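You operate a simulated robot arm through the tools that you are given. There is no shell and no other tool. Be economical: measure what you need, move in short steps, check, and stop when the job is done.

You are at the controls of a simulated robot arm. One attempt, no reset.

## Task
Take the white packet and put it on the yellow notebook.
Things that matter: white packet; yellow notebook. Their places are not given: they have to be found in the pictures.

The check looks at the end state, three seconds after you hand in, the way a careful person would. Anything else that was tipped, shoved, dropped, spilled or broken makes it a failure.

## Robot
A 7-joint arm with a two-finger parallel gripper, fixed in place. Base frame: the origin is at the foot of the arm, x ahead of it, y to its left, z up; the work surface is at about z = 0. Lengths are in mm, angles in degrees, forces in N, time in s.
With the tool pointing down near the work surface it reaches from about 220 to 580 mm from the base axis. Its first joint turns from -66.0 to 66.0 degrees. Payload 2.5 kg.
The tool frame sits at the grasp point between the pads (the TCP): z along the fingers, y along the line on which they close. The tips reach 23 mm beyond it. Largest opening 94 mm; finger width 38, thickness 10; the body of the gripper, 54 by 96 mm, starts 39 mm behind the TCP.
Orientation is that of the tool frame in the base frame, as a unit quaternion [x, y, z, w]. With the fingers straight down and closing along the base's y, the tool's x points along the base's -x, its y along +y and its z along -z.

## Interface
- The arm moves only by the tool jog_arm. Its argument "motion" is a list of rows, each a list of 4 numbers: the shift along the base's x, y, z in mm, then the turn about the base's z in degrees. In form: [[tx, ty, tz, yaw], ...]. A call has 1 to 20 rows; each row is the pose to reach, as a shift and turn from the pose commanded when the call began. "hand" is the closure, from 0 (fully open) to 1 (shut), set as the call begins (left out, the last holds). A row lasts 0.2 s, in which the tool goes at most 50 mm and 8.6 degrees; a call with a longer step from one row to the next is refused whole, and so is a gripper value outside its range. A pose out of reach is approached as far as the arm can. The call stops where the force on the tool passes 40 N (or 10 N more than at its start, if that is more) or the arm is blocked; 0.2 s more then pass. The fingers move at their own pace (about 108 mm/s each) and stop on an object; they squeeze with about 41 N. The grip force told is the motor's: it shows also when the fingers shut on nothing. Time passes only in rows, and 0.2 s behind the last, so rows that repeat a pose let the fingers close. The reply holds the time, the measured pose of the TCP, the force on the tool along the base axes, the opening and the grip force, in the units named above and with some noise, and new pictures: "pictures" is both (left out), scene, wrist or none.
- Cameras (640 x 400 px; columns grow to the right, rows downward): "scene" is fixed at [90.8, -395, 560.4]; the picture's right is [0.97, -0.23, 0.00], its down [-0.13, -0.53, -0.84] and it looks along [0.20, 0.82, -0.54] (base axes); focal length 360 px, centre (320, 200). "wrist" rides on the gripper at [86, 16, -75] in the tool frame; the picture's right is [-0.18, 0.98, 0.00], its down [-0.58, -0.11, -0.81] and it looks along [-0.79, -0.15, 0.59] (tool axes); focal length 243 px, centre (320, 200).
- probe_pixels(camera, pixels): there is no depth. For up to 12 entries [column, row, z] of the newest picture of that camera ("zoom" is the newest enlarged one), the place [x, y] in the base frame at which the ray of that pixel passes the height z, good to about 3 mm, but the place of the scene camera against the robot may be out by one fixed shift of up to 18 mm in any direction. No time passes.
- zoom(camera, box): a new picture of the part [left, top, right, bottom] of that camera's present view, enlarged. No time passes.
- close_job(): hands the job in; it is judged then, once.

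Keep the steps short. Do not move on a guess: measure, check each grasp and each placing, and mend mistakes. In all there are 60 turns and 200 pictures (those below and enlarged ones count). Leave the gripper open and the arm clear of the work at the hand-in unless told otherwise, and finish with a single line.

The tools are called after "Request:" by a JSON object that holds its "api" and its "payload". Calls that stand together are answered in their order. jog_arm: Moves the arm, as the interface text tells. Its arguments: {"type":"object","properties":{"motion":{"type":"array"},"hand":{"type":"number"},"pictures":{"type":"string","enum":["both","scene","wrist","none"]}},"required":["motion"]} The other tools are called the same way: probe_pixels (camera, pixels) gives the place at which the rays of pixels pass given heights; zoom (camera, box) takes an enlarged picture of a part of a camera's view; close_job () hands the job in.

At the start:

```text
time_s: 0.0
tcp_pos: [260.3, 166.9, 310.4]
ee_rot: [0.0, 1.0, 0.0, 0.0]
force: [-0.7, 0.8, -0.2]
grip_width: 94.0
finger_force: 0.1
```

scene: 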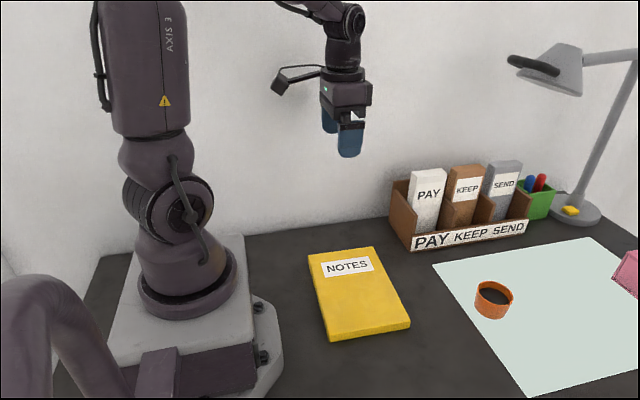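
wrist: 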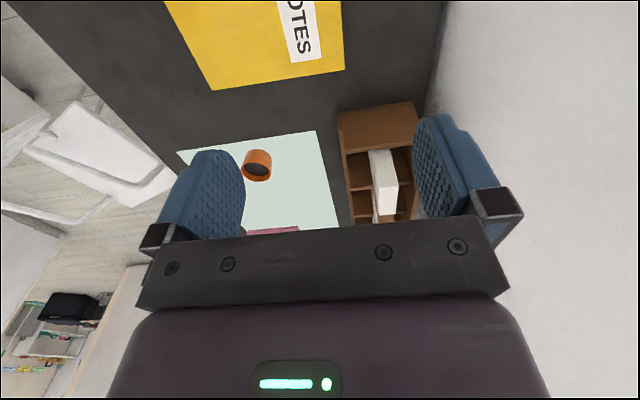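

The white packet looks like the "PAY" one in the left slot of the sorter (scene about 428,200), and the yellow notebook is around (358,292). I'll zoom in on both and probe some key points.

Request:
{"api": "zoom", "payload": {"camera": "scene", "box": [380, 140, 570, 260]}}

Request:
{"api": "zoom", "payload": {"camera": "wrist", "box": [320, 80, 480, 240]}}

Request:
{"api": "probe_pixels", "payload": {"camera": "scene", "pixels": [[308, 254, 15], [374, 247, 15], [410, 322, 15], [330, 337, 15], [412, 250, 0], [530, 233, 0], [410, 172, 110], [446, 169, 110], [390, 185, 60]]}}

Request:
{"api": "probe_pixels", "payload": {"camera": "wrist", "pixels": [[337, 112, 60], [416, 101, 60], [370, 151, 110], [393, 150, 110], [398, 182, 110], [376, 185, 110], [213, 90, 15], [344, 70, 15]]}}

```text
3.33 times, centred on (475, 200) of scene
```

zoom: 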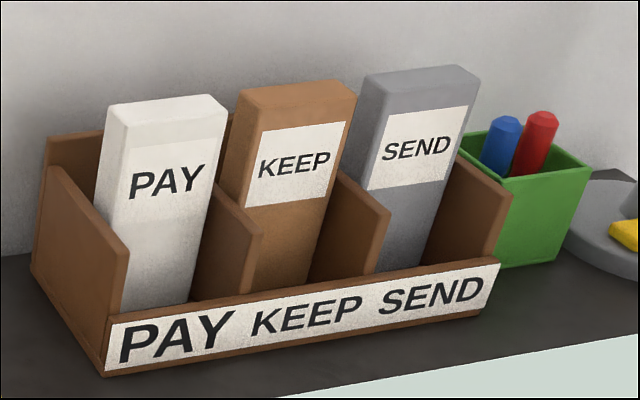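

```text
2.50 times, centred on (400, 160) of wrist
```

zoom: 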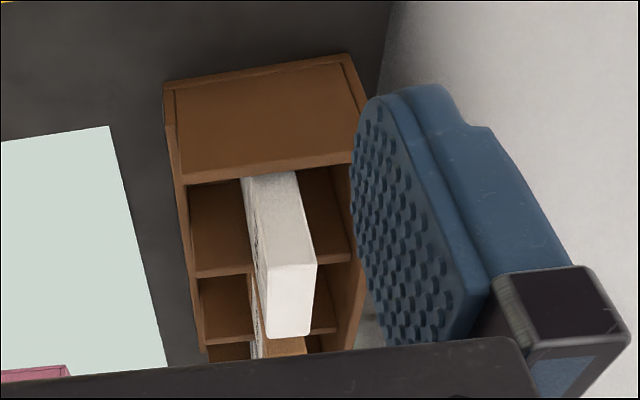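

```text
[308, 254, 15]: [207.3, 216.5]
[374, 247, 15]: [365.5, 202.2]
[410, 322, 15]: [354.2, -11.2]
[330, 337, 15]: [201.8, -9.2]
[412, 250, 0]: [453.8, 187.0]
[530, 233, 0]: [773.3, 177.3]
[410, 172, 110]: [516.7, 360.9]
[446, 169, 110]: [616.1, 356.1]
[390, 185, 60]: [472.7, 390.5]
```

```text
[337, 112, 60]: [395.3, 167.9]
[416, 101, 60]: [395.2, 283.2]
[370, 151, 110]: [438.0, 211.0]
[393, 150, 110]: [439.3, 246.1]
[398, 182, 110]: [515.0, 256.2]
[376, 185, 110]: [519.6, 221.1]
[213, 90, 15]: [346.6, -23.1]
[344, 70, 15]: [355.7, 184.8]
```

The packet stands on end in the left slot. I'll find its height by probing the same corners from both cameras at several heights.

Request:
{"api": "probe_pixels", "payload": {"camera": "wrist", "pixels": [[377, 187, 120], [377, 187, 140], [377, 187, 160], [398, 185, 140], [396, 213, 140], [379, 215, 140], [338, 115, 0], [412, 102, 0], [346, 154, 60], [346, 154, 80], [414, 142, 60], [414, 142, 80]]}}

Request:
{"api": "probe_pixels", "payload": {"camera": "scene", "pixels": [[411, 173, 120], [411, 173, 140], [411, 173, 160], [447, 171, 120], [447, 171, 140], [447, 171, 160], [416, 215, 60], [416, 215, 80], [392, 189, 60], [392, 189, 80], [411, 252, 0], [388, 219, 0]]}}

```text
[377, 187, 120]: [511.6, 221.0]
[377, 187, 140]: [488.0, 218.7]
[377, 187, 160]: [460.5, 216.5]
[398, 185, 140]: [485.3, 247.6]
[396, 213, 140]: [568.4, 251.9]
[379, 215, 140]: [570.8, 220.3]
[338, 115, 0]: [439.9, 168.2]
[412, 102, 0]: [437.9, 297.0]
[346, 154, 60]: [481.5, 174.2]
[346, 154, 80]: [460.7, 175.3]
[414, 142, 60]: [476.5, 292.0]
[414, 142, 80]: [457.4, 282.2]
```

```text
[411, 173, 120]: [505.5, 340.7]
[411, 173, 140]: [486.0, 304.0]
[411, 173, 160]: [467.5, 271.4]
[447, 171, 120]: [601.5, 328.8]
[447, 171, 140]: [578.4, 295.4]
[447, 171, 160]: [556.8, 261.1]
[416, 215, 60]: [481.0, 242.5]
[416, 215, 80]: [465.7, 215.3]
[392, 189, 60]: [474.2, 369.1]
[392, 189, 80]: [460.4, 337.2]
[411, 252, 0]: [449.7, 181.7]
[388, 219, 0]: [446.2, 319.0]
```

Rough result: the packet is about 30 mm thick along y and 90 mm wide along x, its top is between z 150 and 180, and the sorter walls reach about z 100. To measure better I'll move the wrist camera nearer while staying high, to TCP (380,232,310).

Request:
{"api": "jog_arm", "payload": {"motion": [[30, 16, 0, 0], [60, 32, 0, 0], [90, 48, 0, 0], [120, 65, 0, 0]], "hand": 0}}

```text
time_s: 1.0
tcp_pos: [384.5, 231.5, 309.0]
ee_rot: [-0.001, 1.0, 0.0, 0.0]
force: [0.1, -0.5, 0.7]
grip_width: 93.9
finger_force: 0.0
```

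scene: 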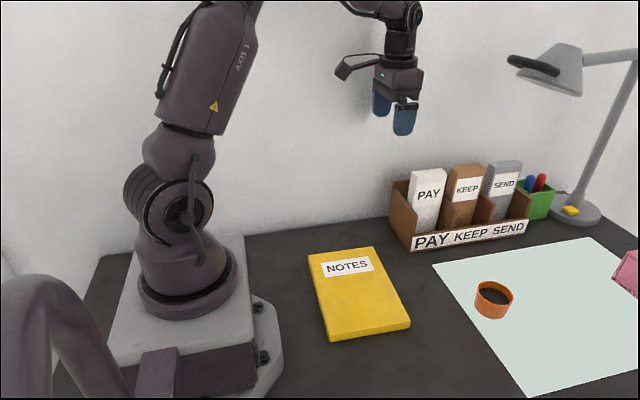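
wrist: 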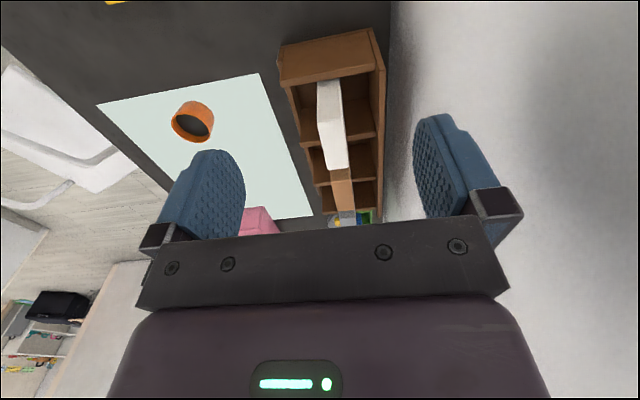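

Request:
{"api": "zoom", "payload": {"camera": "wrist", "box": [256, 20, 416, 120]}}

Request:
{"api": "zoom", "payload": {"camera": "wrist", "box": [256, 100, 416, 200]}}

```text
4.00 times, centred on (336, 70) of wrist
```

zoom: 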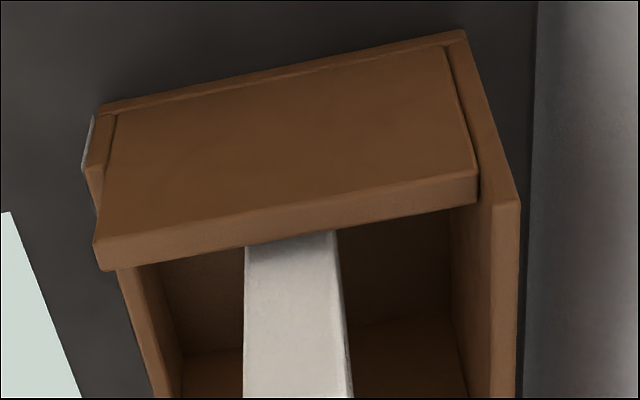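

```text
4.00 times, centred on (336, 150) of wrist
```

zoom: 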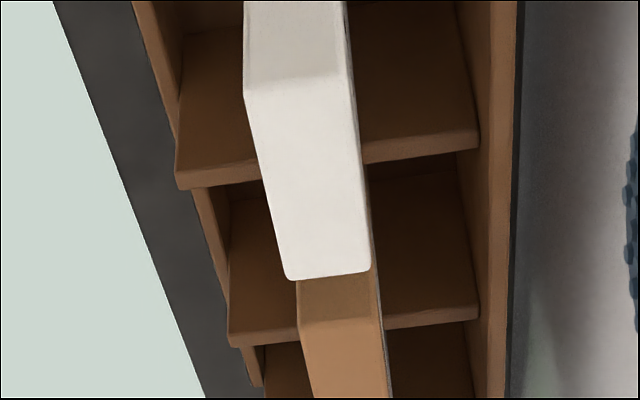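

Now I'll triangulate the top corners between the two wrist views by probing them at several heights.

Request:
{"api": "probe_pixels", "payload": {"camera": "wrist", "pixels": [[317, 123.7, 120], [317, 123.7, 140], [317, 123.7, 160], [343.5, 118.7, 140], [343.5, 118.7, 160], [328, 169.5, 120], [328, 169.5, 140], [328, 169.5, 160], [348.7, 167, 140], [348.7, 167, 160], [281, 83, 80], [373, 64, 80]]}}

Request:
{"api": "probe_pixels", "payload": {"camera": "scene", "pixels": [[411, 173, 130], [447, 171, 130]]}}

```text
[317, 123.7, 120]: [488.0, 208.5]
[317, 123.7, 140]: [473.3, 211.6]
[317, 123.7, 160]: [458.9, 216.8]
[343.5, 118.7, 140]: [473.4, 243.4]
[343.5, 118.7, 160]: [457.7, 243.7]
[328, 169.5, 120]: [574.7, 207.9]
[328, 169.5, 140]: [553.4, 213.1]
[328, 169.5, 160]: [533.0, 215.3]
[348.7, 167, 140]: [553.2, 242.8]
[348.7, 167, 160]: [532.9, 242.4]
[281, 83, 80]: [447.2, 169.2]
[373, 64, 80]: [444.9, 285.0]
```

```text
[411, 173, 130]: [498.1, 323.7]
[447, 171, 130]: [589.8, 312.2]
```

The two views agree. The packet top is at z≈162, x 457–531, y 216–244, so its centre is (494,230), and the walls are below about 105. I'll pre-close to roughly 62 mm and move above it at z 215, with the tips at 192.

Request:
{"api": "jog_arm", "payload": {"motion": [[30, -1, 0, 0], [60, -1, -25, 0], [90, -1, -60, 0], [110, -1, -95, 0], [110, -1, -95, 0]], "hand": 0.34}}

```text
time_s: 2.2
tcp_pos: [491.0, 230.5, 215.6]
ee_rot: [0.0, 1.0, 0.0, 0.001]
force: [-0.3, 1.0, -0.8]
grip_width: 62.2
finger_force: 0.0
```

scene: 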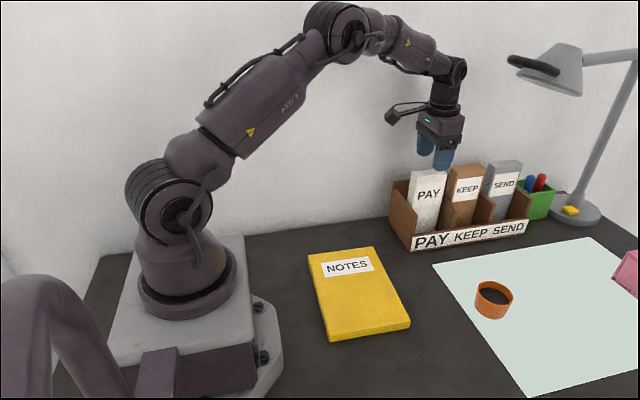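
wrist: 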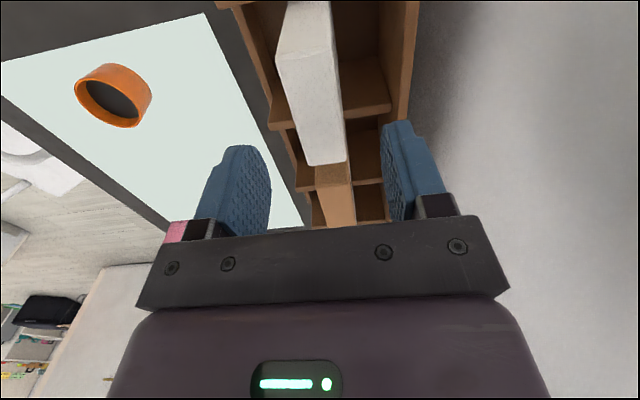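

The packet sits between the fingers in the wrist view. I'll check its top corners again at z 162.

Request:
{"api": "probe_pixels", "payload": {"camera": "wrist", "pixels": [[278, 63, 162], [337, 45, 162], [310, 165, 162], [347, 161, 162], [310, 165, 155], [310, 165, 170]]}}

```text
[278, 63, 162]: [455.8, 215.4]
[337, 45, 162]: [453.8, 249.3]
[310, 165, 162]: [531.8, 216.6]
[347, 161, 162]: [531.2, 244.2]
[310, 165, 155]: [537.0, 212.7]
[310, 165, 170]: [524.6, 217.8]
```

That agrees, with the centre at about (493,230). I'll go straight down to z 135 (tips at 112, above the walls) and keep the opening.

Request:
{"api": "jog_arm", "payload": {"motion": [[2, 0, -25, 0], [3, 0, -45, 0], [3, 0, -62, 0], [3, 0, -74, 0], [3, 0, -80, 0], [3, 0, -80, 0]]}}

```text
time_s: 3.6
tcp_pos: [493.9, 231.9, 135.3]
ee_rot: [0.0, 1.0, 0.0, 0.0]
force: [0.6, -0.1, -0.1]
grip_width: 62.1
finger_force: 0.1
```

scene: 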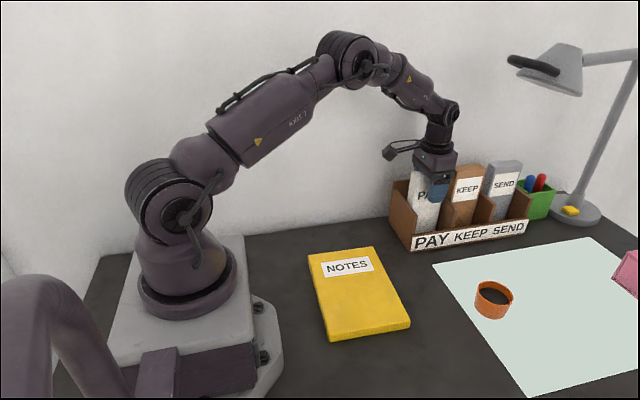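
wrist: 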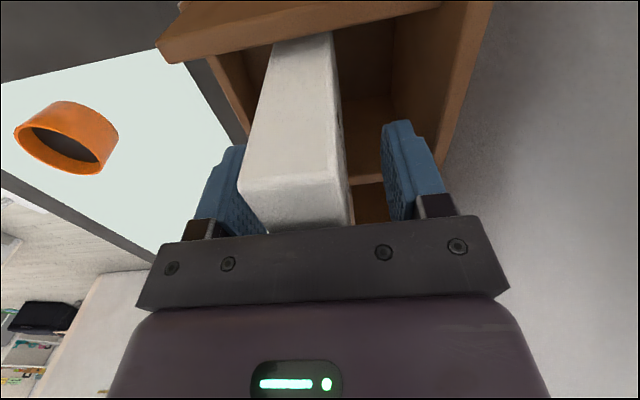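

The packet is between the pads and nothing is touching. I'll close the gripper here.

Request:
{"api": "jog_arm", "payload": {"motion": [[3, 0, -80, 0]], "hand": 1, "pictures": "none"}}

```text
refused: row 1 steps farther than a row can; nothing moved
```

The shifts count from the current commanded pose, so I'll hold at zero and close.

Request:
{"api": "jog_arm", "payload": {"motion": [[0, 0, 0, 0], [0, 0, 0, 0], [0, 0, 0, 0]], "hand": 1, "pictures": "wrist"}}

```text
time_s: 4.4
tcp_pos: [494.1, 231.2, 135.7]
ee_rot: [0.0, 1.0, -0.001, 0.0]
force: [-0.8, -0.3, 0.5]
grip_width: 27.4
finger_force: 40.7
```

wrist: 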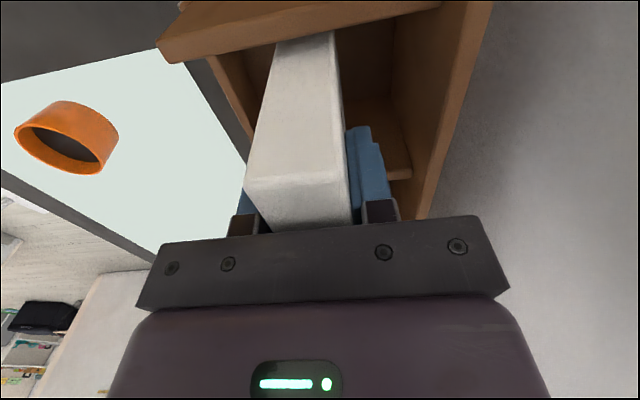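

Gripped, with an opening of 27.4 mm and 41 N. I'll lift slowly by 50 mm and check.

Request:
{"api": "jog_arm", "payload": {"motion": [[0, 0, 8, 0], [0, 0, 20, 0], [0, 0, 35, 0], [0, 0, 50, 0]]}}

```text
time_s: 5.4
tcp_pos: [493.6, 233.9, 184.2]
ee_rot: [0.0, 1.0, 0.001, 0.0]
force: [-0.4, -0.2, -1.5]
grip_width: 27.5
finger_force: 41.4
```

scene: 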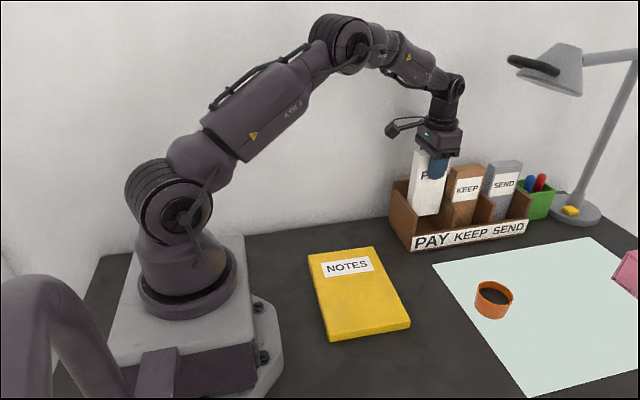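
wrist: 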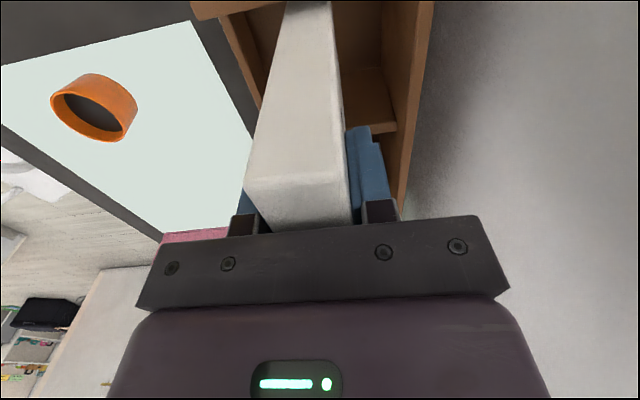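

The packet came up cleanly. I'll lift 75 mm more so its bottom (about 110 mm below the packet's final clearance line) clears the walls, moving slightly forward and inward as it rises.

Request:
{"api": "jog_arm", "payload": {"motion": [[0, 0, 20, 0], [0, 0, 40, 0], [0, 0, 60, 0], [0, 0, 80, 0]]}}

```text
time_s: 6.4
tcp_pos: [494.3, 231.3, 264.2]
ee_rot: [0.0, 1.0, 0.001, 0.0]
force: [-0.5, 1.1, -0.3]
grip_width: 27.6
finger_force: 40.9
```

scene: 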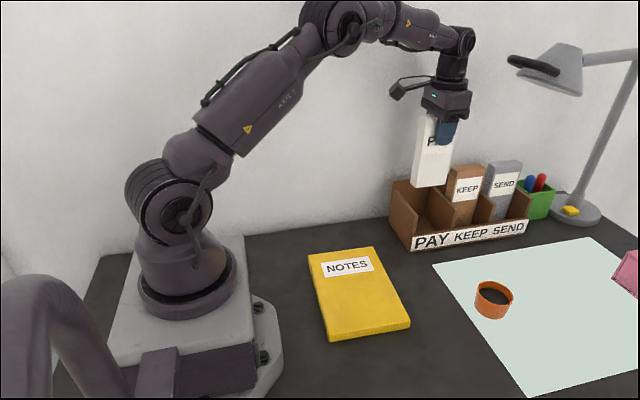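
wrist: 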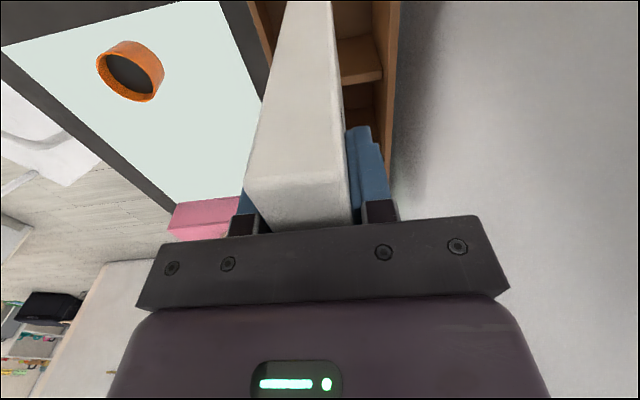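

It is free of the sorter. Probed edges put the notebook at about x 195–352, y −25–190, so its centre is near (274,85). I'll carry the packet there at this height.

Request:
{"api": "jog_arm", "payload": {"motion": [[-5, -18, 0, 0], [-15, -40, 0, 0], [-35, -62, 0, 0], [-60, -82, 0, 0], [-85, -100, 0, 0], [-112, -116, 0, 0], [-140, -128, 0, 0], [-168, -136, 0, 0], [-195, -142, 0, 0], [-212, -145, 0, 0], [-219, -146, 0, 0], [-219, -146, 0, 0]]}}

```text
time_s: 9.0
tcp_pos: [275.6, 83.5, 263.8]
ee_rot: [0.0, 1.0, 0.0, 0.0]
force: [0.2, -0.6, -1.8]
grip_width: 27.4
finger_force: 41.3
```

scene: 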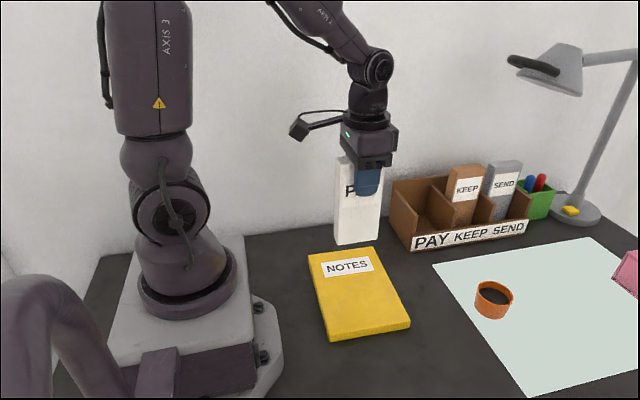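
wrist: 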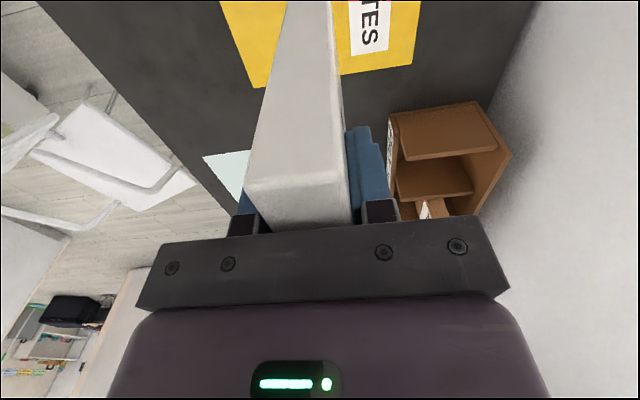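

I'll check where the packet's bottom edge is (scene 335,243 / 378,238) and the notebook's far edge in the wrist view (252,87 / 412,62).

Request:
{"api": "probe_pixels", "payload": {"camera": "scene", "pixels": [[335, 243, 120], [335, 243, 140], [378, 238, 120], [378, 238, 140], [335, 243, 100], [342, 157, 280], [342, 157, 300]]}}

Request:
{"api": "probe_pixels", "payload": {"camera": "wrist", "pixels": [[252, 87, 15], [412, 62, 15], [222, 5, 15]]}}

Request:
{"api": "zoom", "payload": {"camera": "scene", "box": [290, 140, 430, 350]}}

```text
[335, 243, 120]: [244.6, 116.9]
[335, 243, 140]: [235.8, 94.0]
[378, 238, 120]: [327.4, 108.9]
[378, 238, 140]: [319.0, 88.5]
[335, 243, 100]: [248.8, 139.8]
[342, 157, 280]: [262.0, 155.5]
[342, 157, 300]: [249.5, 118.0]
```

```text
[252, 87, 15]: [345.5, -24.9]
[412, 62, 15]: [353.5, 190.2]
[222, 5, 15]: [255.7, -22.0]
```

```text
1.90 times, centred on (360, 245) of scene
```

zoom: 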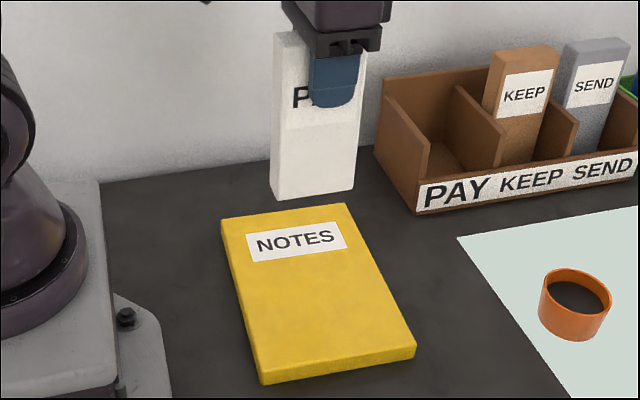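

The packet's bottom is at about z 135–145 and its footprint is well inside the notebook. I'll lower 95 mm, then creep down.

Request:
{"api": "jog_arm", "payload": {"motion": [[0, 0, -20, 0], [0, 0, -45, 0], [0, 0, -70, 0], [0, 0, -88, 0], [0, 0, -95, 0]]}}

```text
time_s: 10.2
tcp_pos: [276.0, 86.8, 170.5]
ee_rot: [0.0, 1.0, -0.001, 0.0]
force: [0.2, -0.6, -1.1]
grip_width: 27.5
finger_force: 40.8
```

scene: 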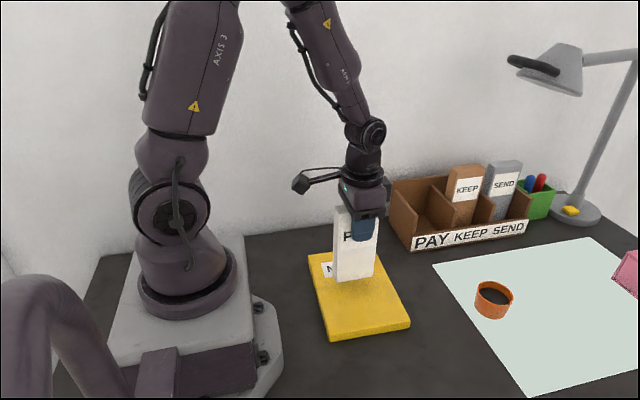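
wrist: 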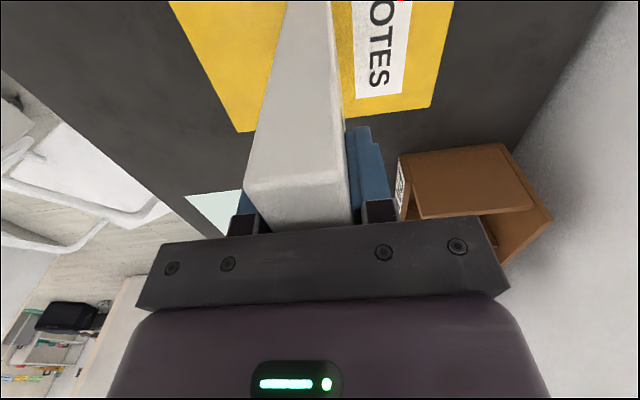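

The packet is aligned and still above the notebook. I'll creep down in 2 mm steps and watch the force.

Request:
{"api": "jog_arm", "payload": {"motion": [[0, 0, -3, 0], [0, 0, -6, 0], [0, 0, -9, 0], [0, 0, -12, 0], [0, 0, -14, 0], [0, 0, -16, 0]], "pictures": "scene"}}

```text
time_s: 11.6
tcp_pos: [275.7, 83.3, 154.0]
ee_rot: [0.0, 1.0, 0.0, 0.0]
force: [-0.6, -1.2, -0.5]
grip_width: 27.7
finger_force: 40.7
```

scene: 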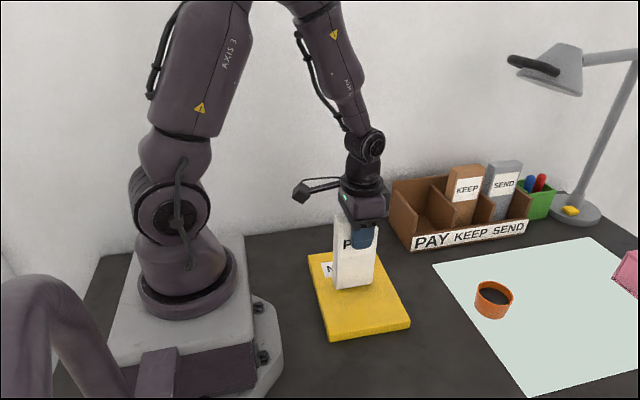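

No contact yet. I'll creep a few mm more.

Request:
{"api": "jog_arm", "payload": {"motion": [[0, 0, -1.5, 0], [0, 0, -3, 0], [0, 0, -4, 0]], "pictures": "none"}}

Request:
{"api": "zoom", "payload": {"camera": "scene", "box": [300, 210, 420, 310]}}

```text
time_s: 12.4
tcp_pos: [275.9, 85.3, 150.8]
ee_rot: [0.001, 1.0, 0.0, 0.0]
force: [0.0, 0.5, -2.1]
grip_width: 27.6
finger_force: 41.5
```

```text
4.00 times, centred on (360, 260) of scene
```

zoom: 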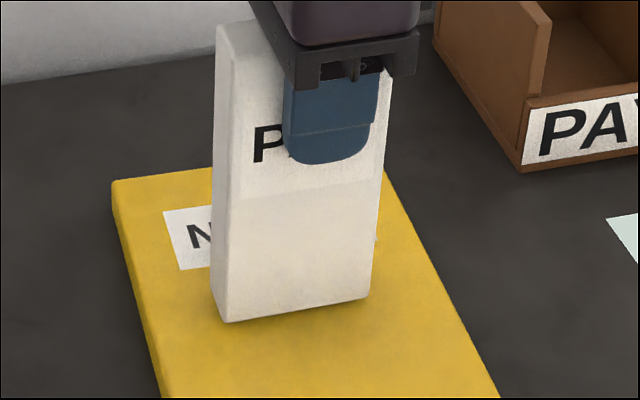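

It is nearly down and the force is still about zero. I'll continue in 1 mm steps.

Request:
{"api": "jog_arm", "payload": {"motion": [[0, 0, -1, 0], [0, 0, -2, 0]], "pictures": "none"}}

```text
time_s: 13.0
tcp_pos: [273.8, 85.7, 147.6]
ee_rot: [0.0, 1.0, -0.001, 0.0]
force: [0.3, 0.5, -1.2]
grip_width: 27.7
finger_force: 41.2
```

Request:
{"api": "jog_arm", "payload": {"motion": [[0, 0, -1, 0], [0, 0, -2, 0]], "pictures": "none"}}

Request:
{"api": "zoom", "payload": {"camera": "scene", "box": [330, 260, 390, 300]}}

```text
time_s: 13.6
tcp_pos: [274.8, 85.6, 146.9]
ee_rot: [0.0, 1.0, -0.001, 0.0]
force: [-5.0, 3.0, 19.0]
grip_width: 27.4
finger_force: 40.7
```

```text
10.00 times, centred on (360, 280) of scene
```

zoom: 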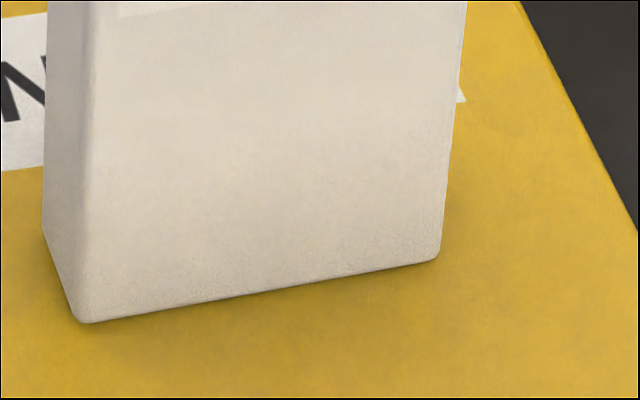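

Contact is confirmed, with 19 N upward. I'll ease off about 0.7 mm, then open to about 50 mm and hold.

Request:
{"api": "jog_arm", "payload": {"motion": [[0, 0, 0.7, 0], [0, 0, 0.7, 0]], "pictures": "none"}}

```text
time_s: 14.2
tcp_pos: [276.0, 83.2, 147.2]
ee_rot: [0.0, 1.0, 0.0, 0.0]
force: [-0.2, 1.2, 2.9]
grip_width: 27.3
finger_force: 40.9
```

Only a light contact of 2.9 N is left, so I'll release.

Request:
{"api": "jog_arm", "payload": {"motion": [[0, 0, 0, 0], [0, 0, 0, 0], [0, 0, 0, 0]], "hand": 0.4}}

```text
time_s: 15.0
tcp_pos: [276.2, 83.3, 146.9]
ee_rot: [0.0, 1.0, 0.0, 0.0]
force: [-0.8, 0.6, -0.1]
grip_width: 56.4
finger_force: 0.1
```

scene: 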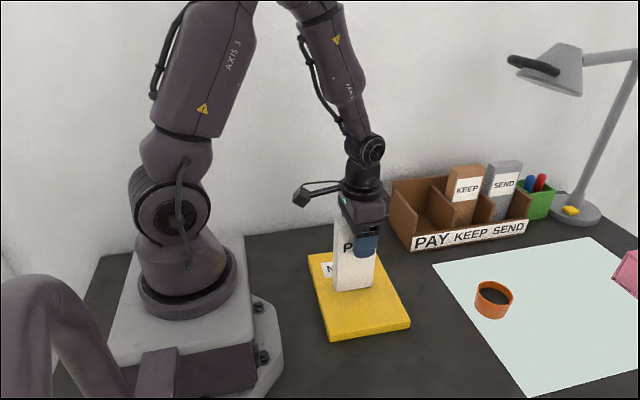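
wrist: 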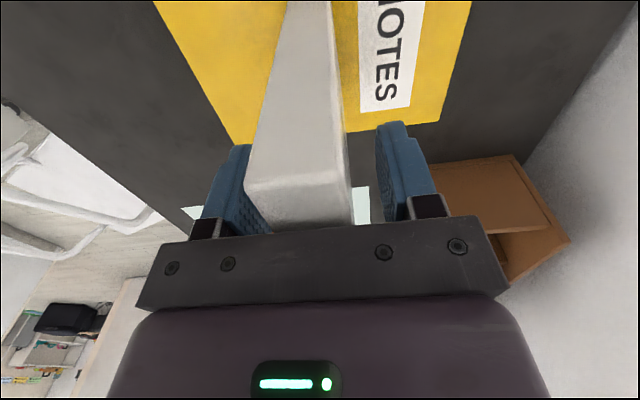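

The packet stands on its own between the open fingers. I'll rise straight up, 150 mm.

Request:
{"api": "jog_arm", "payload": {"motion": [[0, 0, 8, 0], [0, 0, 25, 0], [0, 0, 50, 0], [0, 0, 80, 0], [0, 0, 115, 0], [0, 0, 150, 0]]}}

```text
time_s: 16.4
tcp_pos: [274.6, 85.1, 294.8]
ee_rot: [0.0, 1.0, 0.0, -0.001]
force: [0.4, 0.5, -0.6]
grip_width: 56.5
finger_force: 0.0
```

scene: 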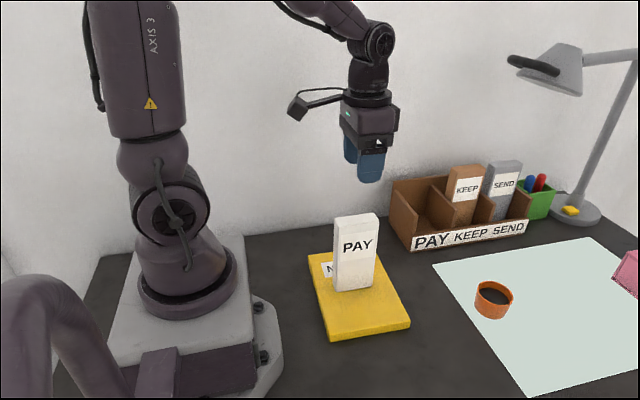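
wrist: 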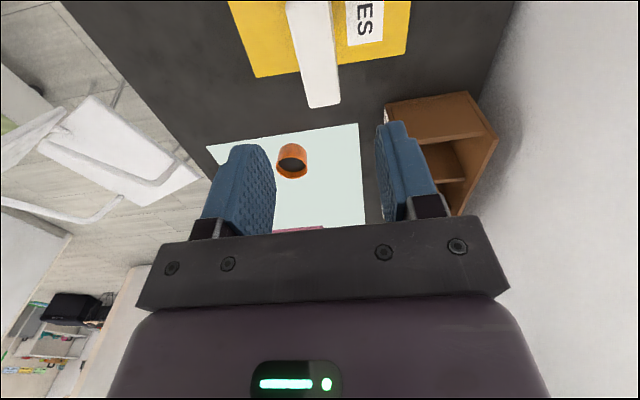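

The packet is standing steady on the notebook. I'll open fully, move off to the side, and look once more.

Request:
{"api": "jog_arm", "payload": {"motion": [[0, 25, 10, 0], [0, 55, 15, 0], [0, 85, 15, 0], [0, 85, 15, 0]], "hand": 0, "pictures": "scene"}}

```text
time_s: 17.4
tcp_pos: [277.3, 170.5, 311.3]
ee_rot: [0.0, 1.0, 0.0, 0.0]
force: [0.0, 0.8, -0.4]
grip_width: 94.1
finger_force: 0.1
```

scene: 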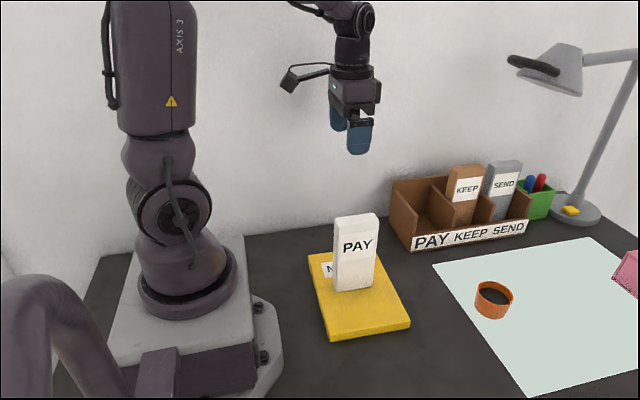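

The packet is steady on the notebook, nothing else has moved, and the arm is clear with the gripper open. I'll hand in.

Request:
{"api": "close_job", "payload": {}}

```text
The job is handed in.
```

The white packet is standing upright on the yellow notebook, nothing else was disturbed, and the arm is clear with the gripper open.
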